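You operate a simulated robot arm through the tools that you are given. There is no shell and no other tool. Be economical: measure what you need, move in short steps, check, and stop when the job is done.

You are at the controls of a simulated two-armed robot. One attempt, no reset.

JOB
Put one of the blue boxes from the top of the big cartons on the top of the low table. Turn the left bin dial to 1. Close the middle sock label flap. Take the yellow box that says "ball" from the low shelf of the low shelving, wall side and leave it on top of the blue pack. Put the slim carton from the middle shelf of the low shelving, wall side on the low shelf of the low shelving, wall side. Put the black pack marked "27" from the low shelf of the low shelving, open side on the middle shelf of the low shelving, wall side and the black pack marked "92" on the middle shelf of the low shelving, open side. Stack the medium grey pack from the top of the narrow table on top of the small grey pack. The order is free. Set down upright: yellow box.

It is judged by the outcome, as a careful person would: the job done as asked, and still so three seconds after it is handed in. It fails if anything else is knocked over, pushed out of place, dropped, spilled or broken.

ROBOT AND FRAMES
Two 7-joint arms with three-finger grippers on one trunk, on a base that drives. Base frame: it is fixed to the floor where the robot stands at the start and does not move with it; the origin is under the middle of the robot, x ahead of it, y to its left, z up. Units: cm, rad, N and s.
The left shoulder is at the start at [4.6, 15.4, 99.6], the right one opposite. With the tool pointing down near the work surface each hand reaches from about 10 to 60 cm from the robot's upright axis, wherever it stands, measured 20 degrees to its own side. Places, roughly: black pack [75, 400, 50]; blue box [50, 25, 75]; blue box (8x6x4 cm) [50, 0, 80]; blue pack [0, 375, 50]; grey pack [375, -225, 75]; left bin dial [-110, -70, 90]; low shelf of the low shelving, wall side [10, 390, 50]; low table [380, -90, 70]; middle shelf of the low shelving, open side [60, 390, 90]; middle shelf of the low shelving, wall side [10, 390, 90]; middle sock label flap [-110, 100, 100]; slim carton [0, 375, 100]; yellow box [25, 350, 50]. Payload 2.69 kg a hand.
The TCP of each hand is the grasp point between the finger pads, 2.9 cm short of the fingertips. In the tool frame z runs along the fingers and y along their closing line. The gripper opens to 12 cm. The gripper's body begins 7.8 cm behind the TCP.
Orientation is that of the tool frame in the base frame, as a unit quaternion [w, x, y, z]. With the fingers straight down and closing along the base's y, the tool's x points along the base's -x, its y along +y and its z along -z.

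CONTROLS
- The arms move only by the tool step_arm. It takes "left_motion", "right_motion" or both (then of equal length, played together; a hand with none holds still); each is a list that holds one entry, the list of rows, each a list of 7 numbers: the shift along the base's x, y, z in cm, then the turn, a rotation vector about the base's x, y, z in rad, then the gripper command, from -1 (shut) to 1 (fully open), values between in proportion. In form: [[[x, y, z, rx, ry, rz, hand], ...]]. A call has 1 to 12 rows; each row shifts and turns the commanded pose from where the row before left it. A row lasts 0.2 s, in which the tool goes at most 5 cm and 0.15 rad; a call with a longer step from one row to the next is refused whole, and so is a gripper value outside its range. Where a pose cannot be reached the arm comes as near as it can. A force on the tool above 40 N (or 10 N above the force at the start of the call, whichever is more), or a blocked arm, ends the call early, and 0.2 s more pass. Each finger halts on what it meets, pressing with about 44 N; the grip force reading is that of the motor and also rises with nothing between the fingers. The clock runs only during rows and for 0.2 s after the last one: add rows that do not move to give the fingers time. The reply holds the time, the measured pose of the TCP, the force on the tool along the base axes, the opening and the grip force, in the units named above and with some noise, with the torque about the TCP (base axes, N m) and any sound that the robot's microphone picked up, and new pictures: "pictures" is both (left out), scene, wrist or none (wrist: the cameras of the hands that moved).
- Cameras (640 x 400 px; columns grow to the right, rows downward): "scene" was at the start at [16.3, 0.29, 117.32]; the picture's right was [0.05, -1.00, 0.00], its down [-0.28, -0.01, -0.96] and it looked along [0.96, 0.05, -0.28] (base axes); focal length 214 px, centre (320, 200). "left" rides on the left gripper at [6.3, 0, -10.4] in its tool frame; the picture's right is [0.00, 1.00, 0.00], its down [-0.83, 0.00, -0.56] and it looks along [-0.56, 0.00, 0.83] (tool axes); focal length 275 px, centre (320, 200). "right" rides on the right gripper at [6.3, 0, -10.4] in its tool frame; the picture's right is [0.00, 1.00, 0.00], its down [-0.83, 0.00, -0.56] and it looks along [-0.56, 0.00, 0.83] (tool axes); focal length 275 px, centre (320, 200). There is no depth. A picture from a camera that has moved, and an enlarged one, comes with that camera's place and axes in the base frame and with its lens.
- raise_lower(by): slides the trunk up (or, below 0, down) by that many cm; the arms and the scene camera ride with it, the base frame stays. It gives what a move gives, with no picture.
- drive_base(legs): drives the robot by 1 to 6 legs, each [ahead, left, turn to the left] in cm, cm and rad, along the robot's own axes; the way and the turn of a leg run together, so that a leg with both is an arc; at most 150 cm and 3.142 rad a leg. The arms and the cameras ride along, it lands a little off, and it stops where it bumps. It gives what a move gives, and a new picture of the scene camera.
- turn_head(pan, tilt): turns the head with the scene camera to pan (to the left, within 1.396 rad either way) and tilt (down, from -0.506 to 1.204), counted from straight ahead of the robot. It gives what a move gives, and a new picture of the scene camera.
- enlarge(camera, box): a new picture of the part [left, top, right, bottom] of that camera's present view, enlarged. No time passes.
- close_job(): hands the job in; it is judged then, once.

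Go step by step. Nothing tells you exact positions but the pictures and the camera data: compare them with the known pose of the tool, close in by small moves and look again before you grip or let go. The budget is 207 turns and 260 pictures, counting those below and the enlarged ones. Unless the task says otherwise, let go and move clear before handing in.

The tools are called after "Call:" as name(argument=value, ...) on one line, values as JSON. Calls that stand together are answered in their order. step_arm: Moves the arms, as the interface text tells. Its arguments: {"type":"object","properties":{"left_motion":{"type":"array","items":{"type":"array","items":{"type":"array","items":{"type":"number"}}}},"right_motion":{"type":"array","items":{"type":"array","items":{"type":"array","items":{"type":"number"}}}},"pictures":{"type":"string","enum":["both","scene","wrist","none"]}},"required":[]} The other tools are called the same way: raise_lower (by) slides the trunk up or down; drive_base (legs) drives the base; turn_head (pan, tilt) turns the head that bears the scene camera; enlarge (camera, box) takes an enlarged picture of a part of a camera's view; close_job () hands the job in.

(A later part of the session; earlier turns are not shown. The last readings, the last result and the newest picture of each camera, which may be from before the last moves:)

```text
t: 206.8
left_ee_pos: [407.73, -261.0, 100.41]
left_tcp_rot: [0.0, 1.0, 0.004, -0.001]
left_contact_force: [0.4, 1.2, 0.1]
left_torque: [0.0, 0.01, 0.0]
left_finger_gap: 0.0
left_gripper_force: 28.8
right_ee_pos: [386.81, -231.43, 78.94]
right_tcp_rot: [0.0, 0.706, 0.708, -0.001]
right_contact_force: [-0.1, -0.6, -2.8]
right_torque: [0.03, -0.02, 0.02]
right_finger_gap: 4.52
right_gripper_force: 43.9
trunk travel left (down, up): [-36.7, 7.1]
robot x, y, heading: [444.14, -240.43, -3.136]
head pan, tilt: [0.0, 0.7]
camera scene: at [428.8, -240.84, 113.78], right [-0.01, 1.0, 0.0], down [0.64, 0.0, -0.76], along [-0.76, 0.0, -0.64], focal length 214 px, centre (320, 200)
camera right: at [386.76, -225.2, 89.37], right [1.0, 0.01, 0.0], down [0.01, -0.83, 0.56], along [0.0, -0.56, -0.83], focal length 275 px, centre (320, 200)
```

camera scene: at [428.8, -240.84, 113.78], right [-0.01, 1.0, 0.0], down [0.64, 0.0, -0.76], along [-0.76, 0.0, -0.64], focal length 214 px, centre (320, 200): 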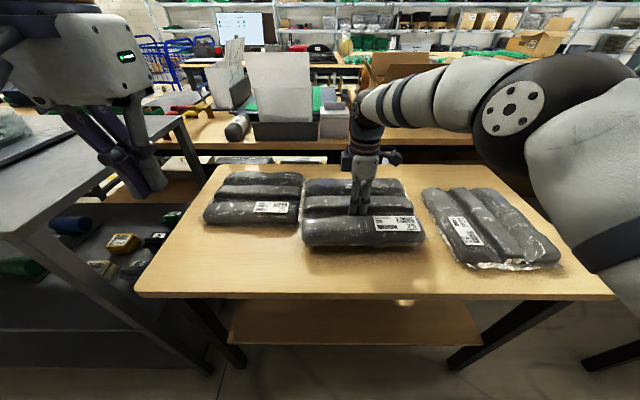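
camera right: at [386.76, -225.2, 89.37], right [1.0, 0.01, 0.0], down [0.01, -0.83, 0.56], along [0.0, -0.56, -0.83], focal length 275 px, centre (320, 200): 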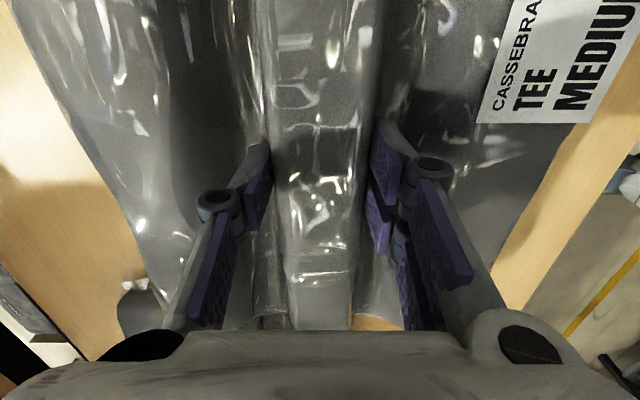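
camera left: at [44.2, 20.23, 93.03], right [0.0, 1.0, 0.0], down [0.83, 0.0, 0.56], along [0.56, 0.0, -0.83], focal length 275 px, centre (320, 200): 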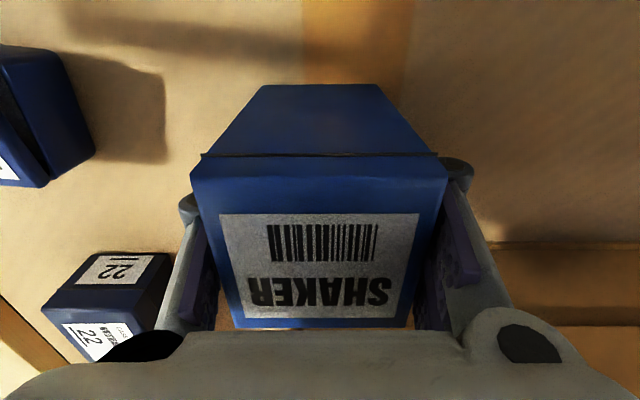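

It lifted cleanly (≈0.3 kg). I'll raise it above the small pack, tuck the left hand back, then slide left.

Call:
step_arm(right_motion=[[[0, 0, 2, 0, 0, 0, -1], [0, 0, 2, 0, 0, 0, -1], [0, 0, 2, 0, 0, 0, -1], [0, 0, 2, 0, 0, 0, -1], [0, 0, 1, 0, 0, 0, -1]]], left_motion=[[[2, 0, 1, 0, 0, 0, -1], [3, 0, 2, 0, 0, 0, -1], [3, 0, 2, 0, 0, 0, -1], [3, 0, 2, 0, 0, 0, -1], [2, 0, 1, 0, 0, 0, -1]]], pictures="none")

Call:
drive_base(legs=[[0, 28.5, 0]])

```text
t: 208.0
left_ee_pos: [420.76, -260.9, 108.35]
left_tcp_rot: [0.0, 1.0, 0.004, 0.0]
left_contact_force: [0.7, -0.5, 1.0]
left_torque: [-0.04, 0.03, 0.03]
left_finger_gap: 0.0
left_gripper_force: 28.5
right_ee_pos: [386.83, -231.34, 88.14]
right_tcp_rot: [-0.001, 0.706, 0.708, -0.002]
right_contact_force: [0.5, 0.1, -1.5]
right_torque: [-0.04, -0.01, 0.0]
right_finger_gap: 4.54
right_gripper_force: 43.9
trunk travel left (down, up): [-36.7, 7.1]
robot x, y, heading: [444.56, -240.45, -3.137]
head pan, tilt: [0.0, 0.7]
```

```text
t: 210.8
left_ee_pos: [420.68, -289.24, 108.42]
left_tcp_rot: [0.0, 1.0, 0.001, 0.0]
left_contact_force: [0.2, 0.4, 0.5]
left_torque: [0.02, 0.01, 0.01]
left_finger_gap: 0.0
left_gripper_force: 28.2
right_ee_pos: [386.93, -259.37, 88.2]
right_tcp_rot: [0.0, 0.708, 0.706, -0.001]
right_contact_force: [0.9, -0.2, -2.2]
right_torque: [0.04, 0.0, 0.01]
right_finger_gap: 4.54
right_gripper_force: 44.2
trunk travel left (down, up): [-36.7, 7.1]
robot x, y, heading: [444.25, -268.97, -3.145]
head pan, tilt: [0.0, 0.7]
camera scene: at [428.89, -269.12, 113.78], right [0.0, 1.0, 0.0], down [0.64, 0.0, -0.76], along [-0.76, 0.0, -0.64], focal length 214 px, centre (320, 200)
```

scene: 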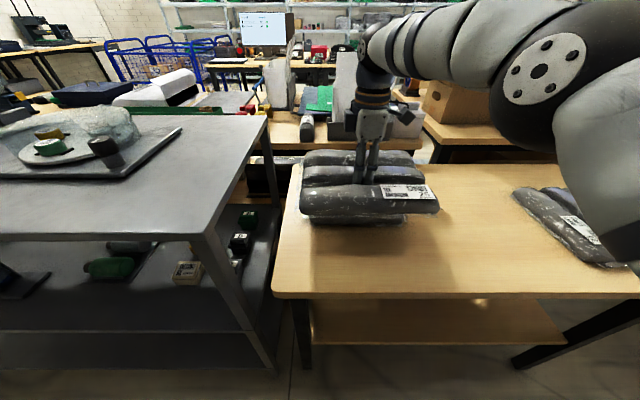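

Call:
step_arm(right_motion=[[[-2, -0.4, 0, 0, 0, 0, -1], [-2, -0.4, 0, 0, 0, 0, -1], [-2, -0.3, 0, 0, 0, 0, -1], [0, 0, -1, 0, 0, 0, -1], [0, 0, -1, 0, 0, 0, -1]]], pictures="both")

```text
t: 211.9
left_ee_pos: [420.66, -289.17, 108.39]
left_tcp_rot: [0.0, 1.0, 0.001, 0.0]
left_contact_force: [-1.0, -0.8, 0.0]
left_torque: [0.0, -0.02, 0.0]
left_finger_gap: 0.0
left_gripper_force: 28.7
right_ee_pos: [385.73, -259.43, 85.65]
right_tcp_rot: [0.001, 0.708, 0.706, -0.001]
right_contact_force: [0.2, -0.7, -3.2]
right_torque: [0.02, 0.01, -0.02]
right_finger_gap: 4.54
right_gripper_force: 44.7
right hand out of reach, approached as far as the arm can: row 1, 2, 3
trunk travel left (down, up): [-36.7, 7.1]
robot x, y, heading: [444.43, -268.96, -3.146]
head pan, tilt: [0.0, 0.7]
camera scene: at [428.88, -269.1, 113.78], right [0.0, 1.0, 0.0], down [0.64, 0.0, -0.76], along [-0.76, 0.0, -0.64], focal length 214 px, centre (320, 200)
camera right: at [385.8, -253.13, 96.02], right [1.0, 0.0, 0.0], down [0.0, -0.83, 0.56], along [0.0, -0.56, -0.83], focal length 275 px, centre (320, 200)
```

scene: 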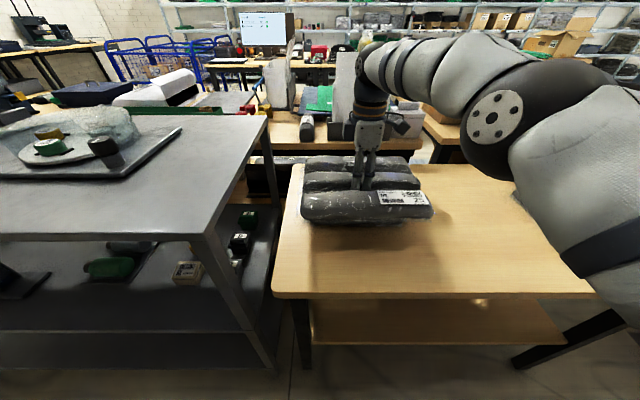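
right: 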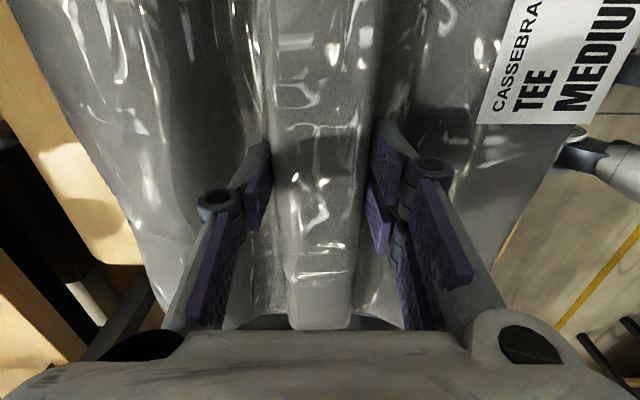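

Arm is at reach limit; I'll creep 4 cm forward.

Call:
drive_base(legs=[[4, 0.8, 0]])

```text
t: 212.8
left_ee_pos: [416.5, -289.99, 108.27]
left_tcp_rot: [0.0, 1.0, 0.001, -0.001]
left_contact_force: [-0.3, 0.6, -0.4]
left_torque: [0.03, -0.02, 0.0]
left_finger_gap: 0.0
left_gripper_force: 28.7
right_ee_pos: [381.79, -260.25, 85.56]
right_tcp_rot: [0.0, 0.708, 0.706, -0.001]
right_contact_force: [-0.7, 0.3, -2.3]
right_torque: [0.0, -0.04, -0.02]
right_finger_gap: 4.54
right_gripper_force: 43.9
trunk travel left (down, up): [-36.7, 7.1]
robot x, y, heading: [440.01, -269.71, -3.138]
head pan, tilt: [0.0, 0.7]
camera scene: at [424.81, -269.92, 113.76], right [0.0, 1.0, 0.0], down [0.65, 0.0, -0.76], along [-0.76, 0.0, -0.65], focal length 214 px, centre (320, 200)
```

scene: 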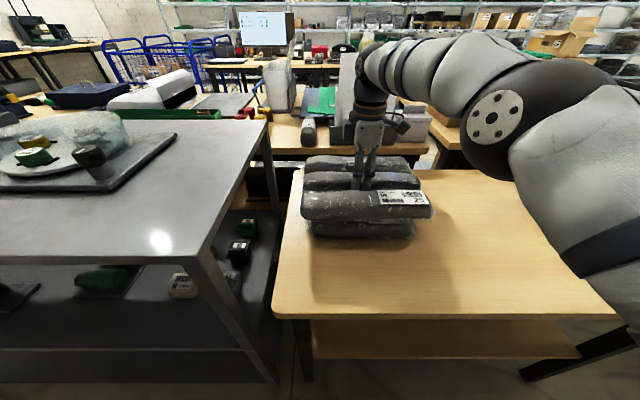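

Call:
step_arm(right_motion=[[[0, 0, -1.5, 0, 0, 0, -1], [0, 0, -0.8, 0, 0, 0, -1], [0, 0, -0.5, 0, 0, 0, -1], [0, 0, -0.5, 0, 0, 0, -1], [0, 0, -0.5, 0, 0, 0, -1], [0, 0, 0, 0, 0, 0, -1]]], pictures="none")

```text
t: 214.2
left_ee_pos: [416.7, -290.0, 108.46]
left_tcp_rot: [0.0, 1.0, 0.001, 0.0]
left_contact_force: [-0.4, -0.2, 0.7]
left_torque: [0.03, -0.03, -0.01]
left_finger_gap: 0.0
left_gripper_force: 28.3
right_ee_pos: [381.9, -260.19, 81.76]
right_tcp_rot: [0.0, 0.708, 0.706, -0.001]
right_contact_force: [0.5, 0.2, -2.3]
right_torque: [0.02, -0.02, 0.0]
right_finger_gap: 4.56
right_gripper_force: 43.9
trunk travel left (down, up): [-36.7, 7.1]
robot x, y, heading: [440.09, -269.65, -3.141]
head pan, tilt: [0.0, 0.7]
```

Call:
step_arm(right_motion=[[[0, 0, -0.5, 0, 0, 0, -1], [0, 0, -0.4, 0, 0, 0, -1], [0, 0, -0.4, 0, 0, 0, -1], [0, 0, -0.4, 0, 0, 0, -1], [0, 0, 0, 0, 0, 0, -1]]], pictures="scene")

```text
t: 215.4
left_ee_pos: [416.91, -289.97, 108.55]
left_tcp_rot: [-0.001, 1.0, 0.001, -0.002]
left_contact_force: [0.2, 0.2, 0.1]
left_torque: [0.0, -0.02, 0.04]
left_finger_gap: 0.0
left_gripper_force: 28.2
right_ee_pos: [381.88, -260.19, 80.77]
right_tcp_rot: [-0.004, 0.708, 0.706, -0.005]
right_contact_force: [-0.6, 1.5, 40.6]
right_torque: [0.23, -1.51, 0.19]
right_finger_gap: 4.52
right_gripper_force: 43.7
trunk travel left (down, up): [-36.7, 7.1]
robot x, y, heading: [440.75, -269.83, -3.146]
head pan, tilt: [0.0, 0.7]
camera scene: at [425.22, -269.94, 113.88], right [0.0, 1.0, 0.0], down [0.64, 0.0, -0.77], along [-0.77, 0.0, -0.64], focal length 214 px, centre (320, 200)
```

scene: 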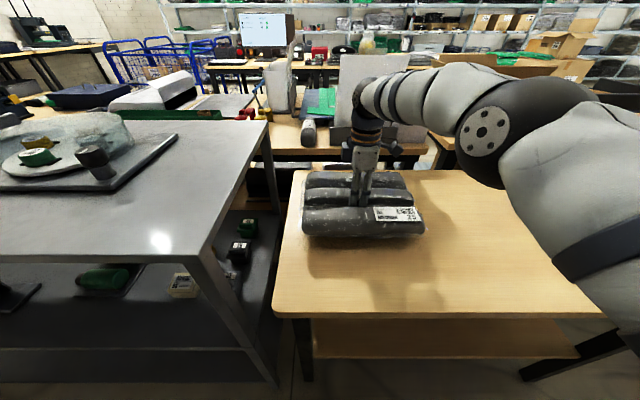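

Resting on the small pack. I'll relieve the pressure, open and lift.

Call:
step_arm(right_motion=[[[0, 0, 0.6, 0, 0, 0, -1], [0, 0, 0, 0, 0, 0, -1], [0, 0, 0, 0, 0, 0, 0.1], [0, 0, 0, 0, 0, 0, 0.1], [0, 0, 1.5, 0, 0, 0, 0.1], [0, 0, 3, 0, 0, 0, 0.1], [0, 0, 4, 0, 0, 0, 0.1], [0, 0, 4, 0, 0, 0, 0.1], [4, 0, 3, 0, 0, 0, 0.1], [4.5, 0, 2, 0, 0, 0, 0.1], [4.5, 0, 2, 0, 0, 0, 0.1], [4.5, 0, 2, 0, 0, 0, 0.1]]], pictures="scene")

```text
t: 218.0
left_ee_pos: [416.76, -289.99, 108.43]
left_tcp_rot: [0.0, 1.0, 0.001, -0.001]
left_contact_force: [-0.2, 0.9, -1.3]
left_torque: [0.03, 0.03, 0.0]
left_finger_gap: 0.0
left_gripper_force: 28.6
right_ee_pos: [400.38, -259.48, 101.97]
right_tcp_rot: [-0.002, 0.708, 0.706, -0.002]
right_contact_force: [0.6, 0.0, 0.4]
right_torque: [-0.01, 0.03, -0.02]
right_finger_gap: 6.63
right_gripper_force: 0.1
right hand out of reach, approached as far as the arm can: row 8
trunk travel left (down, up): [-36.7, 7.1]
robot x, y, heading: [440.33, -269.32, -3.14]
head pan, tilt: [0.0, 0.7]
camera scene: at [425.0, -269.9, 113.8], right [0.0, 1.0, 0.0], down [0.64, 0.0, -0.77], along [-0.77, 0.0, -0.64], focal length 214 px, centre (320, 200)
```

scene: 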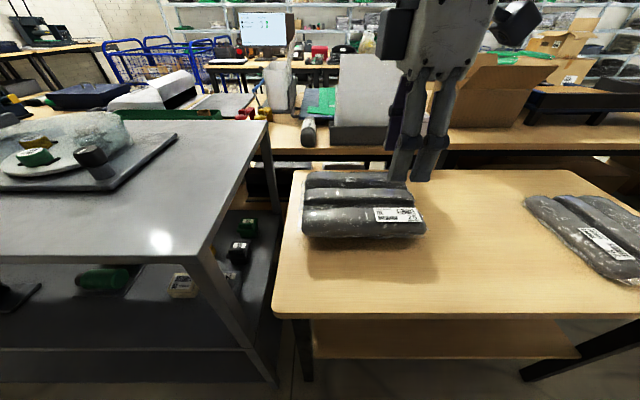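

Call:
enlarge(camera="scene", box=[270, 150, 470, 270])

Call:
enlarge(camera="right", box=[0, 0, 640, 400])

```text
3.20 times, centred on (370, 210) of scene
camera zoom: at [425.0, -269.9, 113.8], right [0.0, 1.0, 0.0], down [0.64, 0.0, -0.77], along [-0.77, 0.0, -0.64], focal length 686 px, centre (160, 168)
```

zoom: 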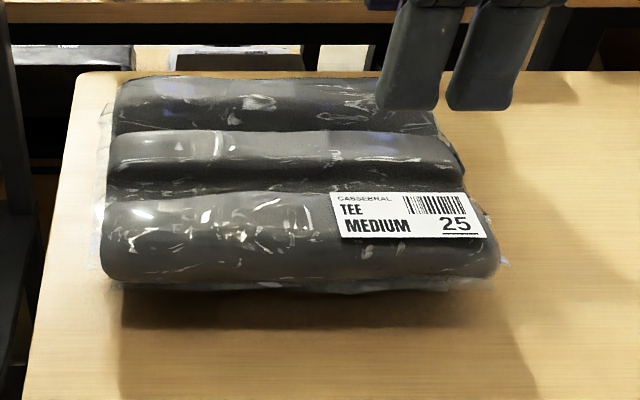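

```text
1.00 times, centred on (320, 200) of right (not enlarged: the box is as wide or as high as the picture)
camera zoom: at [400.41, -253.24, 112.43], right [1.0, 0.0, -0.01], down [0.0, -0.83, 0.56], along [0.0, -0.56, -0.83], focal length 275 px, centre (320, 200)
```

zoom: 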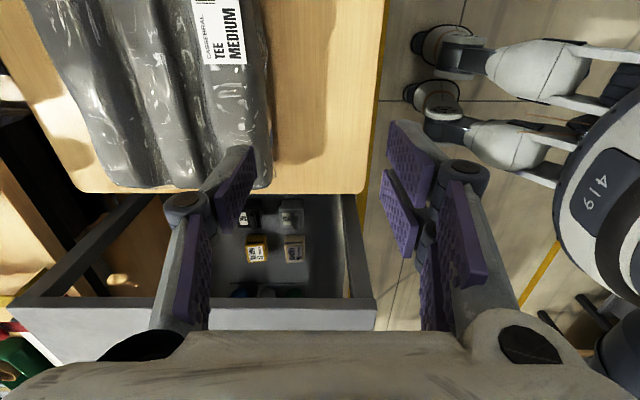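

The stack is good. Now I'll drive back up the corridor towards the shelving.

Call:
drive_base(legs=[[-18, 0, 0], [0, 0, -1.571], [148, 0, 0], [150, 0, 0], [150, 0, 0], [150, 0, 0]])

```text
t: 251.5
left_ee_pos: [430.96, 354.18, 108.36]
left_tcp_rot: [-0.001, 0.713, -0.701, 0.0]
left_contact_force: [0.0, 0.1, -0.1]
left_torque: [0.0, 0.01, 0.01]
left_finger_gap: 0.0
left_gripper_force: 28.7
right_ee_pos: [461.12, 370.93, 101.93]
right_tcp_rot: [-0.001, 1.0, 0.007, -0.001]
right_contact_force: [-0.2, 0.2, -0.7]
right_torque: [-0.01, -0.04, 0.0]
right_finger_gap: 6.62
right_gripper_force: 0.1
trunk travel left (down, up): [-36.7, 7.1]
robot x, y, heading: [451.88, 330.81, 1.585]
head pan, tilt: [0.0, 0.7]
camera scene: at [451.34, 346.01, 113.78], right [1.0, 0.02, 0.0], down [0.01, -0.64, -0.76], along [-0.01, 0.76, -0.64], focal length 214 px, centre (320, 200)
```

scene: 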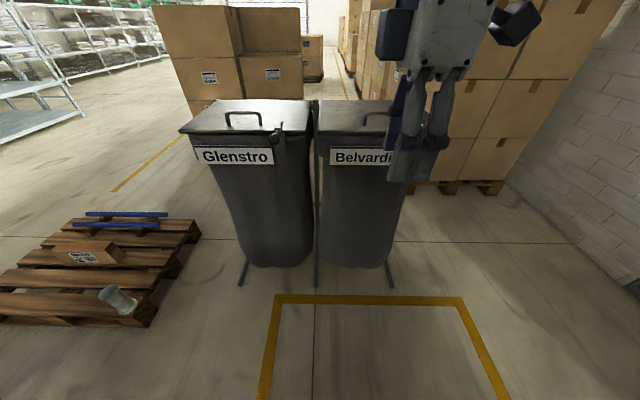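

Call:
drive_base(legs=[[13, 0, 0], [0, 0, 1.557], [140, 0, 0], [140, 0, 0]])

Call:
turn_head(pan=0.0, tilt=0.4)

Call:
turn_head(pan=-0.7, tilt=0.4)

```text
t: 269.7
left_ee_pos: [147.26, 327.77, 108.34]
left_tcp_rot: [0.0, 1.0, -0.006, 0.0]
left_contact_force: [-0.8, 0.2, -0.5]
left_torque: [-0.04, -0.06, -0.02]
left_finger_gap: 0.01
left_gripper_force: 28.4
right_ee_pos: [131.19, 358.31, 101.88]
right_tcp_rot: [0.0, 0.713, 0.701, 0.0]
right_contact_force: [0.7, -0.2, 0.1]
right_torque: [-0.01, -0.02, 0.01]
right_finger_gap: 6.6
right_gripper_force: 0.1
trunk travel left (down, up): [-36.7, 7.1]
robot x, y, heading: [171.38, 347.85, 3.133]
head pan, tilt: [0.0, 0.7]
camera scene: at [155.74, 347.67, 113.78], right [0.01, 1.0, 0.0], down [0.64, -0.01, -0.76], along [-0.76, 0.01, -0.64], focal length 214 px, centre (320, 200)
```

scene: 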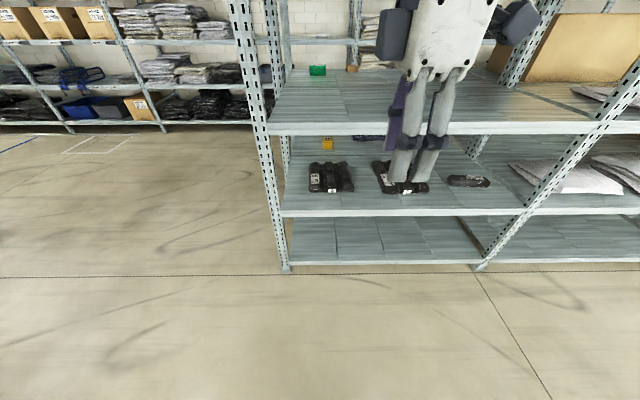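

```text
t: 270.5
left_ee_pos: [147.34, 327.88, 108.37]
left_tcp_rot: [-0.001, 1.0, -0.006, 0.0]
left_contact_force: [0.2, 0.6, -1.3]
left_torque: [-0.03, -0.02, -0.04]
left_finger_gap: 0.0
left_gripper_force: 28.5
right_ee_pos: [131.14, 358.33, 101.95]
right_tcp_rot: [0.0, 0.713, 0.701, -0.002]
right_contact_force: [-0.2, -0.1, 0.5]
right_torque: [-0.01, 0.01, 0.01]
right_finger_gap: 6.57
right_gripper_force: 0.0
trunk travel left (down, up): [-36.7, 7.1]
robot x, y, heading: [171.27, 347.5, 3.132]
head pan, tilt: [0.0, 0.4]
camera scene: at [154.98, 347.68, 116.46], right [0.01, 1.0, 0.0], down [0.39, 0.0, -0.92], along [-0.92, 0.01, -0.39], focal length 214 px, centre (320, 200)
```

scene: 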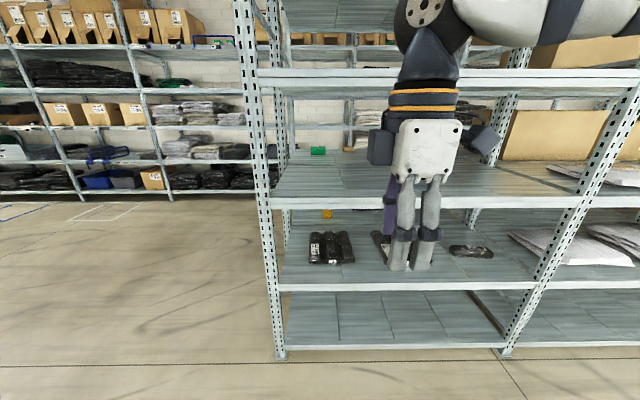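

```text
t: 271.6
left_ee_pos: [147.29, 327.69, 108.43]
left_tcp_rot: [-0.001, 1.0, -0.006, -0.001]
left_contact_force: [0.6, -0.5, 0.8]
left_torque: [-0.02, 0.01, 0.0]
left_finger_gap: 0.0
left_gripper_force: 28.7
right_ee_pos: [131.25, 358.41, 102.08]
right_tcp_rot: [-0.001, 0.713, 0.701, -0.002]
right_contact_force: [-0.1, 0.3, -0.2]
right_torque: [-0.02, 0.01, 0.02]
right_finger_gap: 6.59
right_gripper_force: 0.1
trunk travel left (down, up): [-36.7, 7.1]
robot x, y, heading: [171.12, 347.52, 3.13]
head pan, tilt: [-0.7, 0.4]
camera scene: at [157.23, 353.61, 116.47], right [0.65, 0.76, 0.0], down [0.29, -0.25, -0.92], along [-0.7, 0.6, -0.39], focal length 214 px, centre (320, 200)
```

scene: 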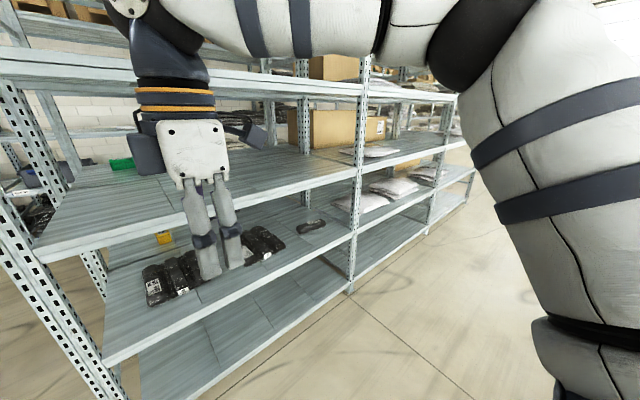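

The low shelving bay spans y 329–443 with its front at x≈85 and shelves at about z 47 and 86. I'll look closely at the black packs.

Call:
enlarge(camera="scene", box=[130, 200, 340, 320])

Call:
turn_head(pan=0.0, tilt=0.5)

Call:
enlarge(camera="scene", box=[290, 170, 510, 290])

```text
3.05 times, centred on (235, 260) of scene
camera zoom: at [157.23, 353.61, 116.47], right [0.65, 0.76, 0.0], down [0.29, -0.25, -0.92], along [-0.7, 0.6, -0.39], focal length 654 px, centre (579, 17)
```

zoom: 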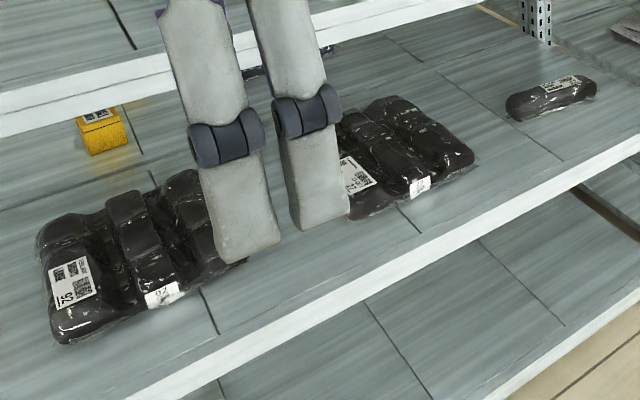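

```text
t: 272.7
left_ee_pos: [147.33, 327.75, 108.27]
left_tcp_rot: [0.001, 1.0, -0.006, -0.002]
left_contact_force: [0.4, -0.2, 0.1]
left_torque: [-0.05, 0.01, 0.01]
left_finger_gap: 0.0
left_gripper_force: 28.7
right_ee_pos: [131.29, 358.29, 102.06]
right_tcp_rot: [0.0, 0.713, 0.701, -0.002]
right_contact_force: [-0.7, -0.5, -0.1]
right_torque: [0.02, 0.0, -0.03]
right_finger_gap: 6.6
right_gripper_force: 0.0
trunk travel left (down, up): [-36.7, 7.1]
robot x, y, heading: [171.2, 347.52, 3.127]
head pan, tilt: [0.0, 0.499]
camera scene: at [155.15, 347.69, 115.56], right [0.01, 1.0, 0.0], down [0.48, -0.01, -0.88], along [-0.88, 0.01, -0.48], focal length 214 px, centre (320, 200)
```

scene: 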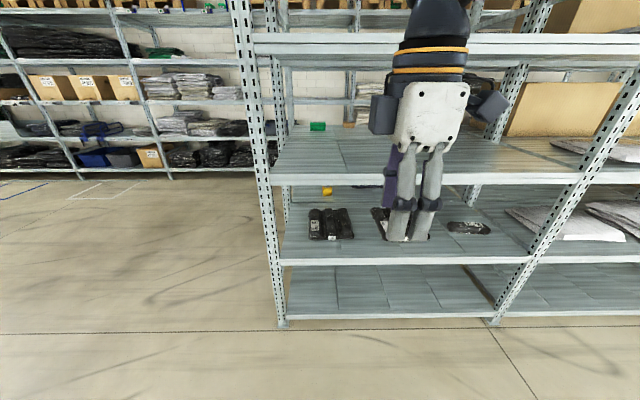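

```text
2.91 times, centred on (400, 230) of scene
camera zoom: at [155.15, 347.69, 115.56], right [0.01, 1.0, 0.0], down [0.48, -0.01, -0.88], along [-0.88, 0.01, -0.48], focal length 624 px, centre (87, 113)
```

zoom: 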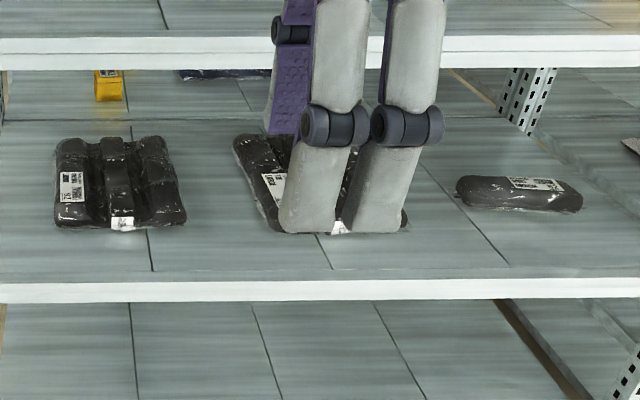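

Call:
step_arm(right_motion=[[[1, 0, 0, 0, 0, -0.145, 0.6], [1, 0, 0, 0, 0, -0.145, 0.6], [1, 0, 0, 0, 0, -0.145, 0.6], [1, 0, 0, 0, 0, -0.145, 0.6], [1, 0, 0, 0, 0, -0.145, 0.6], [1, 0, 0, 0, 0, -0.145, 0.6], [0, 0, 0, 0, 0, -0.145, 0.6], [0, 0, 0, 0, 0, -0.145, 0.6], [0, 0, 0, 0, 0, -0.145, 0.6], [0, 0, 0, 0, 0, -0.145, 0.6], [0, 0, 0, 0, 0, -0.1, 0.6]]], left_motion=[[[0, 0, 0, 0, 0, 0, 0.6], [0, 0, 0, 0, 0, 0, 0.6], [0, 0, 0, 0, 0, 0, 0.6], [0, 0, 0, 0, 0, 0, 0.6], [0, 0, 0, 0, 0, 0, 0.6], [0, 0, 0, 0, 0, 0, 0.6], [0, 0, 0, 0, 0, 0, 0.6], [0, 0, 0, 0, 0, 0, 0.6], [0, 0, 0, 0, 0, 0, 0.6], [0, 0, 0, 0, 0, 0, 0.6], [0, 0, 0, 0, 0, 0, 0.6]]], pictures="none")

Call:
raise_lower(by=-30)

Call:
turn_head(pan=-0.3, tilt=0.35)

Call:
enlarge(camera="scene", box=[200, 150, 440, 300])

```text
t: 275.1
left_ee_pos: [147.31, 327.65, 108.4]
left_tcp_rot: [0.0, 1.0, -0.006, -0.001]
left_contact_force: [-0.2, 0.6, -0.4]
left_torque: [0.0, -0.06, 0.03]
left_finger_gap: 9.57
left_gripper_force: 0.1
right_ee_pos: [137.32, 358.36, 101.88]
right_tcp_rot: [-0.002, 1.0, 0.001, -0.002]
right_contact_force: [-0.1, -0.6, -0.1]
right_torque: [0.01, 0.02, 0.01]
right_finger_gap: 9.6
right_gripper_force: 0.0
trunk travel left (down, up): [-36.7, 7.1]
robot x, y, heading: [170.77, 347.77, 3.131]
head pan, tilt: [0.0, 0.499]
```

```text
t: 278.1
left_ee_pos: [138.52, 327.91, 69.91]
left_tcp_rot: [0.0, 0.983, -0.005, 0.186]
left_contact_force: [0.2, 0.7, 0.3]
left_torque: [-0.02, 0.0, 0.03]
left_finger_gap: 9.6
left_gripper_force: 0.0
right_ee_pos: [137.33, 358.41, 72.01]
right_tcp_rot: [-0.002, 1.0, 0.003, 0.0]
right_contact_force: [0.4, 0.5, 0.0]
right_torque: [0.03, -0.02, 0.03]
right_finger_gap: 9.58
right_gripper_force: 0.0
trunk travel left (down, up): [-6.7, 37.1]
robot x, y, heading: [170.89, 347.73, 3.129]
head pan, tilt: [0.0, 0.499]
```

```text
t: 278.9
left_ee_pos: [138.6, 327.69, 69.92]
left_tcp_rot: [0.001, 0.983, -0.006, 0.186]
left_contact_force: [0.0, -1.9, 0.6]
left_torque: [-0.01, -0.01, 0.03]
left_finger_gap: 9.6
left_gripper_force: 0.1
right_ee_pos: [137.32, 358.42, 71.91]
right_tcp_rot: [-0.001, 1.0, 0.003, -0.001]
right_contact_force: [0.6, -0.2, -0.1]
right_torque: [0.03, 0.0, 0.0]
right_finger_gap: 9.58
right_gripper_force: 0.1
trunk travel left (down, up): [-6.7, 37.1]
robot x, y, heading: [171.33, 348.0, 3.13]
head pan, tilt: [-0.3, 0.351]
camera scene: at [145.43, 350.55, 84.37], right [0.31, 0.95, 0.0], down [0.33, -0.11, -0.94], along [-0.89, 0.29, -0.34], focal length 214 px, centre (320, 200)
```

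scene: 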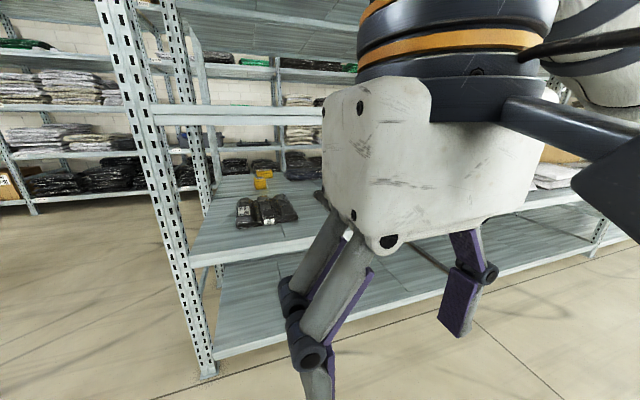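

```text
2.67 times, centred on (320, 225) of scene
camera zoom: at [145.43, 350.55, 84.37], right [0.31, 0.95, 0.0], down [0.33, -0.11, -0.94], along [-0.89, 0.29, -0.34], focal length 572 px, centre (320, 133)
```

zoom: 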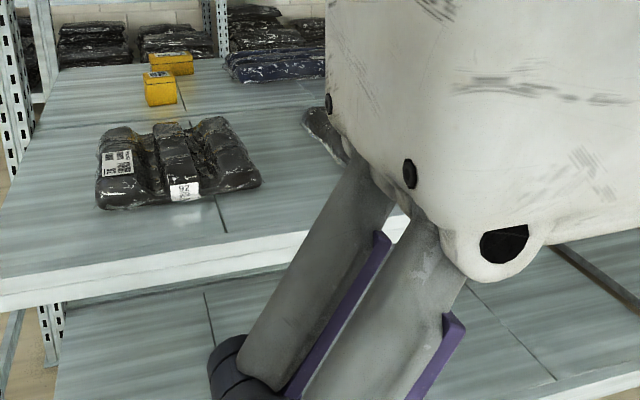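

The left black pack is "92" (x 54–72, y 343–366, middle ridge y≈355); the next at y≈390 should be "27". I'll tilt the right hand 0.6 rad forward, tuck the left hand up, and move closer.

Call:
step_arm(right_motion=[[[0, 0, 0, 0, 0.15, 0, 0.6], [0, 0, 0, 0, 0.15, 0, 0.6], [0, 0, 0, 0, 0.15, 0, 0.6], [0, 0, 0, 0, 0.15, 0, 0.6], [0, 0, 0, 0, 0, 0, 0.6], [0, 0, 0, 0, 0, 0, 0.6], [0, 0, 0, 0, 0, 0, 0.6], [0, 0, 0, 0, 0, 0, 0.6]]], left_motion=[[[0, 0, 4.5, 0, 0, 0, 0], [0, 0, 4.5, 0, 0, 0, 0], [0, 0, 4.5, 0, 0, 0, 0], [0, 0, 4.5, 0, 0, 0, 0], [1, 0, 4.5, 0, 0, 0, -1], [1, 0, 4.5, 0, 0, 0, -1], [1, 0, 4.5, 0, 0, 0, -1], [1, 0, 4.5, 0, 0, 0, -1]]], pictures="none")

Call:
drive_base(legs=[[30, 4, 0.01]])

Call:
enlarge(camera="right", box=[0, 0, 640, 400])

```text
t: 280.0
left_ee_pos: [144.76, 335.74, 77.98]
left_tcp_rot: [0.0, 0.983, -0.006, 0.186]
left_contact_force: [0.5, -0.2, -1.5]
left_torque: [-0.05, -0.04, -0.03]
left_finger_gap: 0.03
left_gripper_force: 26.6
left hand out of reach, approached as far as the arm can: row 1, 2, 3, 4, 5
right_ee_pos: [135.53, 357.82, 74.14]
right_tcp_rot: [0.038, 0.964, -0.069, -0.254]
right_contact_force: [0.6, -0.4, -0.4]
right_torque: [-0.01, -0.02, -0.02]
right_finger_gap: 9.61
right_gripper_force: 0.0
trunk travel left (down, up): [-6.7, 37.1]
robot x, y, heading: [170.97, 347.66, 3.125]
head pan, tilt: [-0.3, 0.351]
stopped in row 5 (right hand): the arm was blocked; the commanded pose is now the measured one
```

```text
t: 282.1
left_ee_pos: [114.99, 331.67, 77.98]
left_tcp_rot: [-0.002, 0.983, 0.0, 0.186]
left_contact_force: [0.3, 0.5, -0.2]
left_torque: [0.0, -0.01, 0.01]
left_finger_gap: 0.01
left_gripper_force: 29.1
right_ee_pos: [105.63, 353.58, 74.33]
right_tcp_rot: [0.04, 0.964, -0.063, -0.255]
right_contact_force: [0.0, 0.1, 0.4]
right_torque: [0.0, 0.02, 0.02]
right_finger_gap: 9.6
right_gripper_force: 0.1
trunk travel left (down, up): [-6.7, 37.1]
robot x, y, heading: [141.36, 344.2, 3.143]
head pan, tilt: [-0.3, 0.351]
camera scene: at [116.61, 348.27, 87.31], right [0.5, 0.87, 0.0], down [0.03, -0.02, -1.0], along [-0.87, 0.5, -0.03], focal length 214 px, centre (320, 200)
```

scene: 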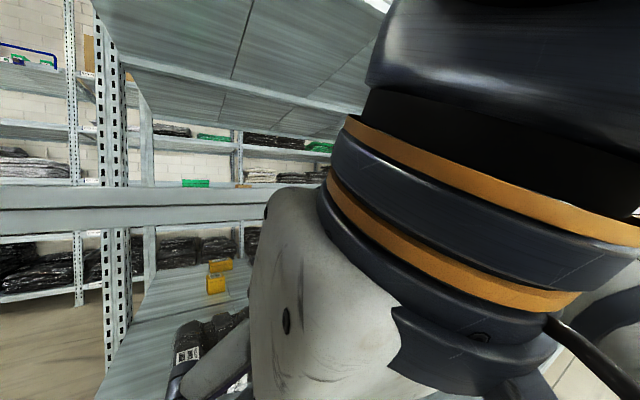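

```text
1.00 times, centred on (320, 200) of right (not enlarged: the box is as wide or as high as the picture)
camera zoom: at [116.22, 353.21, 80.24], right [-0.09, -0.99, 0.11], down [-0.44, 0.14, 0.89], along [-0.89, 0.04, -0.45], focal length 275 px, centre (320, 200)
```

zoom: 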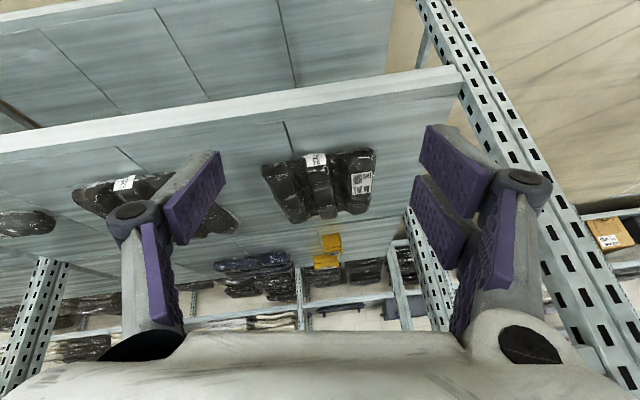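

The wrist view shows pack "92" well. I'll correct the hand's roll and tilt it further forward (0.9 rad) so that it fits under the middle shelf.

Call:
step_arm(right_motion=[[[0, 0.3, -1, 0.06, 0.05, 0.05, 0.3], [0, 0.3, -1, 0.05, 0.08, 0.05, 0.3], [0, 0.3, -1, 0, 0.13, 0, 0.3], [0, 0.3, -1, 0, 0.13, 0, 0.3], [0, 0, 0, 0, 0, 0, 0.3]]], pictures="wrist")

```text
t: 282.8
left_ee_pos: [115.08, 331.65, 77.91]
left_tcp_rot: [0.0, 0.983, -0.001, 0.186]
left_contact_force: [1.2, -0.3, -1.1]
left_torque: [0.01, -0.02, 0.01]
left_finger_gap: 0.0
left_gripper_force: 29.0
right_ee_pos: [102.91, 353.81, 74.75]
right_tcp_rot: [0.053, 0.949, -0.097, -0.297]
right_contact_force: [0.0, -0.8, -0.4]
right_torque: [-0.04, 0.0, -0.02]
right_finger_gap: 7.81
right_gripper_force: 0.0
trunk travel left (down, up): [-6.7, 37.1]
robot x, y, heading: [141.3, 343.37, 3.139]
head pan, tilt: [-0.3, 0.351]
stopped in row 3 (right hand): the arm was blocked; the commanded pose is now the measured one
camera right: at [114.01, 352.84, 79.87], right [-0.15, -0.98, 0.16], down [-0.35, 0.2, 0.91], along [-0.92, 0.08, -0.37], focal length 275 px, centre (320, 200)
```

right: 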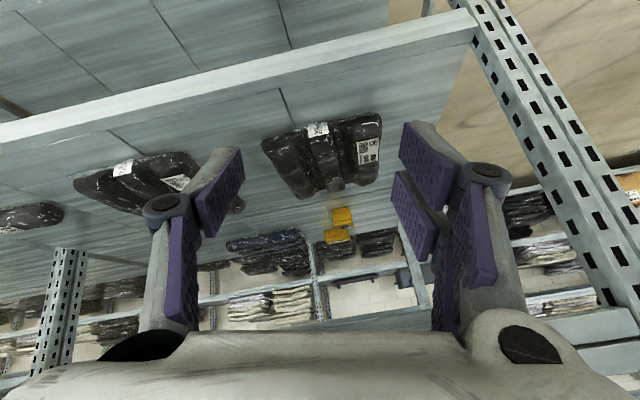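

The arm is too folded to tilt. I'll back the base up and extend the arm forward while tilting.

Call:
drive_base(legs=[[-16, 0, 0]])

Call:
step_arm(right_motion=[[[-4, 0, -2.5, 0, 0, 0, 0.3], [-4, 0, -2.5, 0, 0, 0, 0.3], [-4, 0, -2.5, 0.03, 0.03, 0.04, 0.3], [-4, 0, -2.5, 0.04, 0.05, 0.06, 0.3], [-2, 0.3, -2.5, 0.04, 0.06, 0.06, 0.3], [0, 0.3, -2, 0.03, 0.1, 0.03, 0.3], [0, 0.3, 0, 0, 0.1, 0, 0.3]]], pictures="wrist")

```text
t: 284.2
left_ee_pos: [131.01, 331.62, 77.93]
left_tcp_rot: [-0.002, 0.983, 0.0, 0.186]
left_contact_force: [0.8, -0.1, -0.1]
left_torque: [-0.01, -0.02, -0.02]
left_finger_gap: 0.0
left_gripper_force: 28.9
right_ee_pos: [118.9, 353.59, 75.06]
right_tcp_rot: [0.055, 0.948, -0.097, -0.298]
right_contact_force: [0.2, 0.5, 0.7]
right_torque: [0.0, 0.01, 0.02]
right_finger_gap: 7.83
right_gripper_force: 0.1
trunk travel left (down, up): [-6.7, 37.1]
robot x, y, heading: [157.38, 344.14, 3.14]
head pan, tilt: [-0.3, 0.351]
camera scene: at [132.1, 347.65, 86.93], right [0.43, 0.9, 0.0], down [0.07, -0.03, -1.0], along [-0.9, 0.43, -0.08], focal length 214 px, centre (320, 200)
```

scene: 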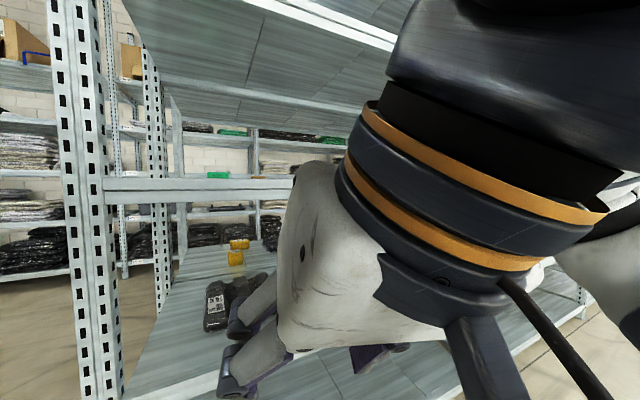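

```text
t: 285.9
left_ee_pos: [130.94, 331.66, 77.86]
left_tcp_rot: [-0.002, 0.983, 0.0, 0.186]
left_contact_force: [0.1, 0.0, 0.5]
left_torque: [0.02, -0.01, 0.03]
left_finger_gap: 0.0
left_gripper_force: 28.3
right_ee_pos: [100.98, 354.59, 60.39]
right_tcp_rot: [0.022, 0.891, 0.022, -0.453]
right_contact_force: [0.1, -1.1, 0.6]
right_torque: [0.02, 0.03, -0.02]
right_finger_gap: 7.81
right_gripper_force: 0.0
trunk travel left (down, up): [-6.7, 37.1]
robot x, y, heading: [156.71, 343.64, 3.137]
head pan, tilt: [-0.3, 0.351]
camera right: at [113.06, 355.27, 61.4], right [0.06, -1.0, 0.02], down [-0.04, 0.01, 1.0], along [-1.0, -0.06, -0.04], focal length 275 px, centre (320, 200)
```

right: 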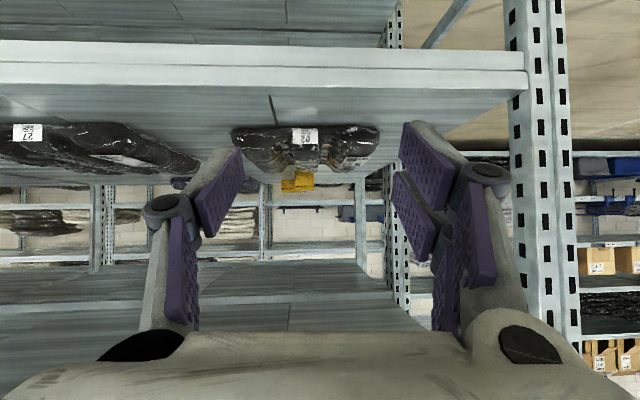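

Now "92" is dead ahead at y≈355, surface z≈48. I'll extend the arm 10 cm and then roll forward.

Call:
step_arm(right_motion=[[[-4, 0.2, 0, 0, 0, -0.05, 0.2], [-4, 0.2, 0, 0, 0, 0, 0.2], [-2, 0, 0, 0, 0, 0, 0.2], [0, 0, 0, 0, 0, 0, 0.2]]], pictures="scene")

```text
t: 286.9
left_ee_pos: [131.0, 331.63, 77.98]
left_tcp_rot: [-0.003, 0.982, 0.001, 0.187]
left_contact_force: [0.0, 0.6, -0.2]
left_torque: [0.01, -0.04, 0.0]
left_finger_gap: 0.01
left_gripper_force: 28.6
right_ee_pos: [90.91, 355.0, 60.43]
right_tcp_rot: [0.011, 0.891, 0.0, -0.453]
right_contact_force: [0.5, 0.2, 0.4]
right_torque: [-0.01, -0.01, 0.0]
right_finger_gap: 7.2
right_gripper_force: 0.0
trunk travel left (down, up): [-6.7, 37.1]
robot x, y, heading: [157.17, 343.83, 3.141]
head pan, tilt: [-0.3, 0.351]
camera scene: at [131.47, 346.46, 84.37], right [0.3, 0.96, 0.0], down [0.33, -0.1, -0.94], along [-0.9, 0.28, -0.34], focal length 214 px, centre (320, 200)
```

scene: 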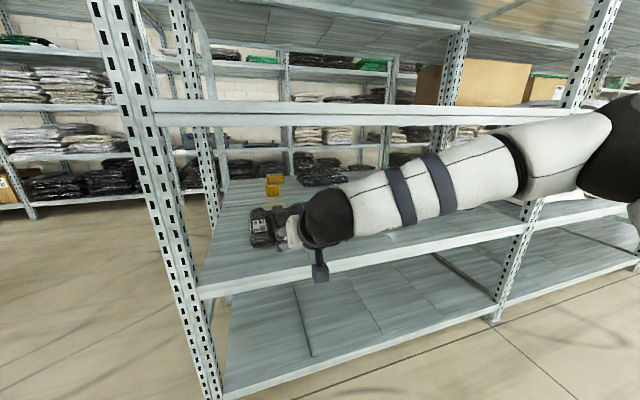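

Call:
raise_lower(by=-6.5)

Call:
step_arm(right_motion=[[[0, 0.3, 2, 0, 0.1, 0, 0.2], [0, 0, 2, 0, 0.05, 0, 0.2], [0, 0, 0, 0, 0, 0, 0.2]]], pictures="none")

Call:
drive_base(legs=[[17, 0, 0]])

Call:
enlarge(camera="right", box=[0, 0, 640, 400])

```text
t: 287.9
left_ee_pos: [130.84, 331.64, 71.46]
left_tcp_rot: [-0.002, 0.983, 0.0, 0.186]
left_contact_force: [-0.5, 0.4, 0.0]
left_torque: [0.02, 0.01, 0.01]
left_finger_gap: 0.0
left_gripper_force: 28.6
right_ee_pos: [90.93, 354.96, 53.99]
right_tcp_rot: [0.011, 0.891, 0.0, -0.454]
right_contact_force: [-0.2, -0.2, 0.3]
right_torque: [0.01, -0.01, 0.04]
right_finger_gap: 7.22
right_gripper_force: 0.1
trunk travel left (down, up): [-0.2, 43.6]
robot x, y, heading: [157.1, 343.99, 3.136]
head pan, tilt: [-0.3, 0.351]
```

```text
t: 288.7
left_ee_pos: [131.01, 331.66, 71.47]
left_tcp_rot: [-0.001, 0.983, 0.001, 0.185]
left_contact_force: [-0.9, -0.4, 0.0]
left_torque: [0.0, 0.0, 0.0]
left_finger_gap: 0.0
left_gripper_force: 28.7
right_ee_pos: [90.9, 355.11, 58.08]
right_tcp_rot: [0.011, 0.855, 0.001, -0.519]
right_contact_force: [0.9, 0.2, 0.7]
right_torque: [0.0, 0.04, 0.01]
right_finger_gap: 7.19
right_gripper_force: 0.0
trunk travel left (down, up): [-0.2, 43.6]
robot x, y, heading: [157.56, 343.79, 3.143]
head pan, tilt: [-0.3, 0.351]
```

```text
t: 290.2
left_ee_pos: [113.99, 331.75, 71.37]
left_tcp_rot: [-0.002, 0.983, 0.0, 0.185]
left_contact_force: [-0.3, 0.6, 0.0]
left_torque: [-0.01, 0.0, 0.0]
left_finger_gap: 0.02
left_gripper_force: 28.3
right_ee_pos: [73.98, 355.19, 58.04]
right_tcp_rot: [0.012, 0.855, 0.001, -0.519]
right_contact_force: [0.3, -1.0, -0.1]
right_torque: [-0.04, 0.02, 0.02]
right_finger_gap: 7.18
right_gripper_force: 0.1
trunk travel left (down, up): [-0.2, 43.6]
robot x, y, heading: [140.21, 343.58, -3.137]
head pan, tilt: [-0.3, 0.351]
camera scene: at [112.91, 346.45, 78.81], right [0.3, 0.96, 0.0], down [0.33, -0.1, -0.94], along [-0.9, 0.28, -0.34], focal length 214 px, centre (320, 200)
```

scene: 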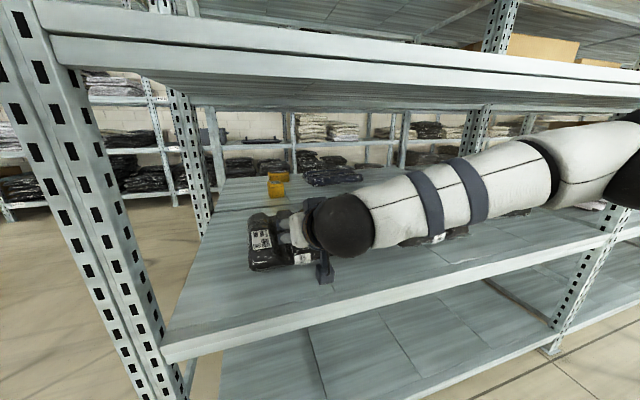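

```text
1.00 times, centred on (320, 200) of right (not enlarged: the box is as wide or as high as the picture)
camera zoom: at [86.04, 355.29, 57.16], right [0.02, -1.0, 0.01], down [0.11, 0.02, 0.99], along [-0.99, -0.01, 0.11], focal length 275 px, centre (320, 200)
```

zoom: 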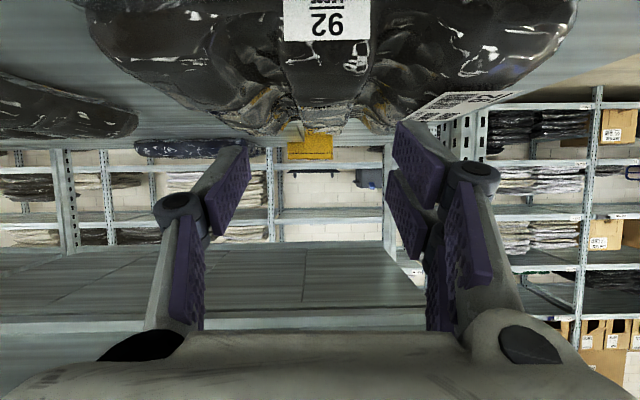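

Aligned with the ridge. I'll reduce the tilt to 0.8 (so the camera housing clears the pack), move over the pack's middle, and descend until contact.

Call:
step_arm(right_motion=[[[-4, 0.2, 0, 0, -0.1, 0, 0.2], [-4, 0.1, 0, 0, -0.1, 0, 0.2], [-2.3, 0, 0, 0, -0.09, 0, 0.2], [0, 0, -1, 0, 0, 0, 0.2], [0, 0, -1, 0, 0, 0, 0.2], [0, 0, -0.6, 0, 0, 0, 0.2], [0, 0, -0.6, 0, 0, 0, 0.2], [0, 0, 0, 0, 0, 0, 0.2]]], pictures="both")

```text
t: 292.0
left_ee_pos: [114.02, 331.56, 71.36]
left_tcp_rot: [-0.002, 0.983, 0.002, 0.186]
left_contact_force: [-0.7, -0.2, -0.2]
left_torque: [0.0, -0.01, 0.0]
left_finger_gap: 0.0
left_gripper_force: 28.6
right_ee_pos: [63.49, 355.43, 54.84]
right_tcp_rot: [0.012, 0.921, 0.0, -0.39]
right_contact_force: [-0.8, 0.1, -0.4]
right_torque: [0.02, -0.01, -0.01]
right_finger_gap: 7.17
right_gripper_force: 0.0
trunk travel left (down, up): [-0.2, 43.6]
robot x, y, heading: [140.1, 344.08, -3.144]
head pan, tilt: [-0.3, 0.351]
camera scene: at [112.91, 346.45, 78.81], right [0.3, 0.96, 0.0], down [0.33, -0.1, -0.94], along [-0.9, 0.28, -0.34], focal length 214 px, centre (320, 200)
camera right: at [75.47, 355.57, 57.45], right [0.01, -1.0, 0.02], down [-0.18, 0.02, 0.98], along [-0.98, -0.01, -0.18], focal length 275 px, centre (320, 200)
```

scene: 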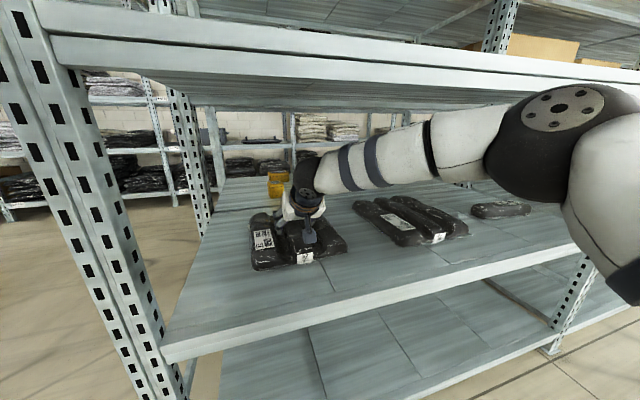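
right: 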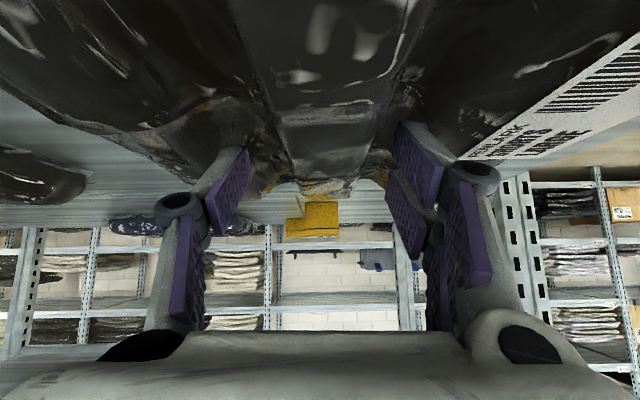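

Call:
step_arm(right_motion=[[[0, 0, -0.6, 0, 0, 0, 0.1], [0, 0, -0.6, 0, 0, 0, 0.1], [0, 0, -0.5, 0, 0, 0, 0.1], [0, 0, 0, 0, 0, 0, -0.2], [0, 0, 0, 0, 0, 0, -1], [0, 0, 0, 0, 0, 0, -1]]], pictures="wrist")

```text
t: 293.0
left_ee_pos: [114.0, 331.5, 71.46]
left_tcp_rot: [-0.002, 0.983, 0.001, 0.185]
left_contact_force: [-0.6, 0.2, -0.7]
left_torque: [-0.01, 0.01, -0.04]
left_finger_gap: 0.01
left_gripper_force: 28.1
right_ee_pos: [63.39, 355.17, 54.1]
right_tcp_rot: [0.016, 0.916, 0.0, -0.4]
right_contact_force: [-4.2, 1.1, 15.5]
right_torque: [0.09, 0.55, 0.26]
right_finger_gap: 4.63
right_gripper_force: 34.5
trunk travel left (down, up): [-0.2, 43.6]
robot x, y, heading: [140.19, 343.68, -3.135]
head pan, tilt: [-0.3, 0.351]
stopped in row 5 (right hand): the force on the tool passed its limit at 41 N (the readings are from after the stop); the commanded pose is now the measured one
camera right: at [75.23, 355.32, 56.58], right [0.02, -1.0, 0.03], down [-0.16, 0.02, 0.99], along [-0.99, -0.02, -0.16], focal length 275 px, centre (320, 200)
```

right: 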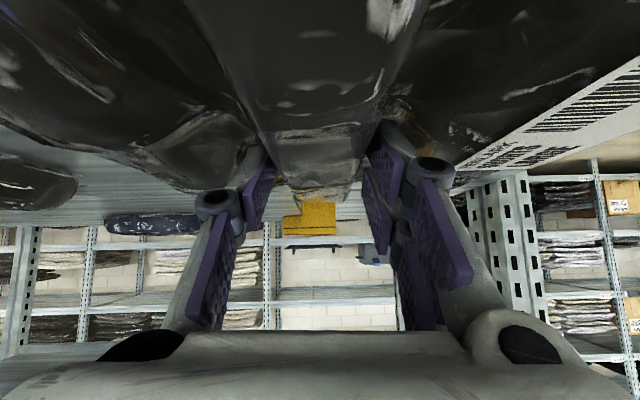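

Gripped the ridge. I'll close firmly and lift a little.

Call:
step_arm(right_motion=[[[0, 0, 0, 0, 0, 0, -1], [0, 0, 0.3, 0, 0, 0, -1], [0, 0, 0.7, 0, 0, 0, -1], [0, 0, 1, 0, 0, 0, -1], [0, 0, 1, 0, 0, 0, -1], [0, 0, 0, 0, 0, 0, -1]]], pictures="scene")

```text
t: 294.4
left_ee_pos: [114.01, 331.67, 71.32]
left_tcp_rot: [-0.002, 0.983, 0.002, 0.186]
left_contact_force: [0.1, 0.0, 0.6]
left_torque: [0.01, 0.0, -0.02]
left_finger_gap: 0.01
left_gripper_force: 28.0
right_ee_pos: [63.36, 355.07, 56.52]
right_tcp_rot: [0.015, 0.919, -0.001, -0.394]
right_contact_force: [0.2, 0.9, -2.3]
right_torque: [-0.01, -0.06, 0.02]
right_finger_gap: 4.56
right_gripper_force: 44.4
trunk travel left (down, up): [-0.2, 43.6]
robot x, y, heading: [140.17, 343.37, -3.139]
head pan, tilt: [-0.3, 0.351]
camera scene: at [112.9, 346.4, 78.8], right [0.29, 0.96, 0.0], down [0.33, -0.1, -0.94], along [-0.9, 0.28, -0.34], focal length 214 px, centre (320, 200)
```

scene: 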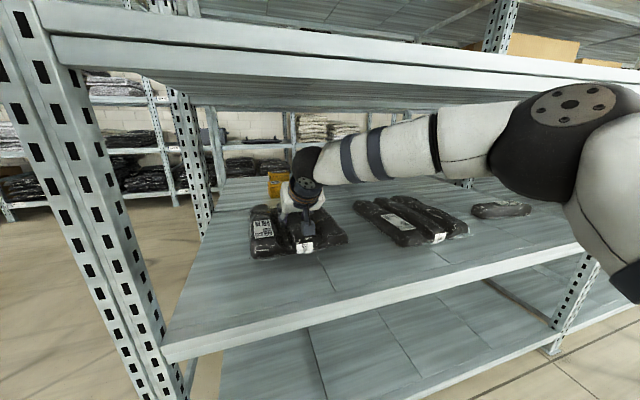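

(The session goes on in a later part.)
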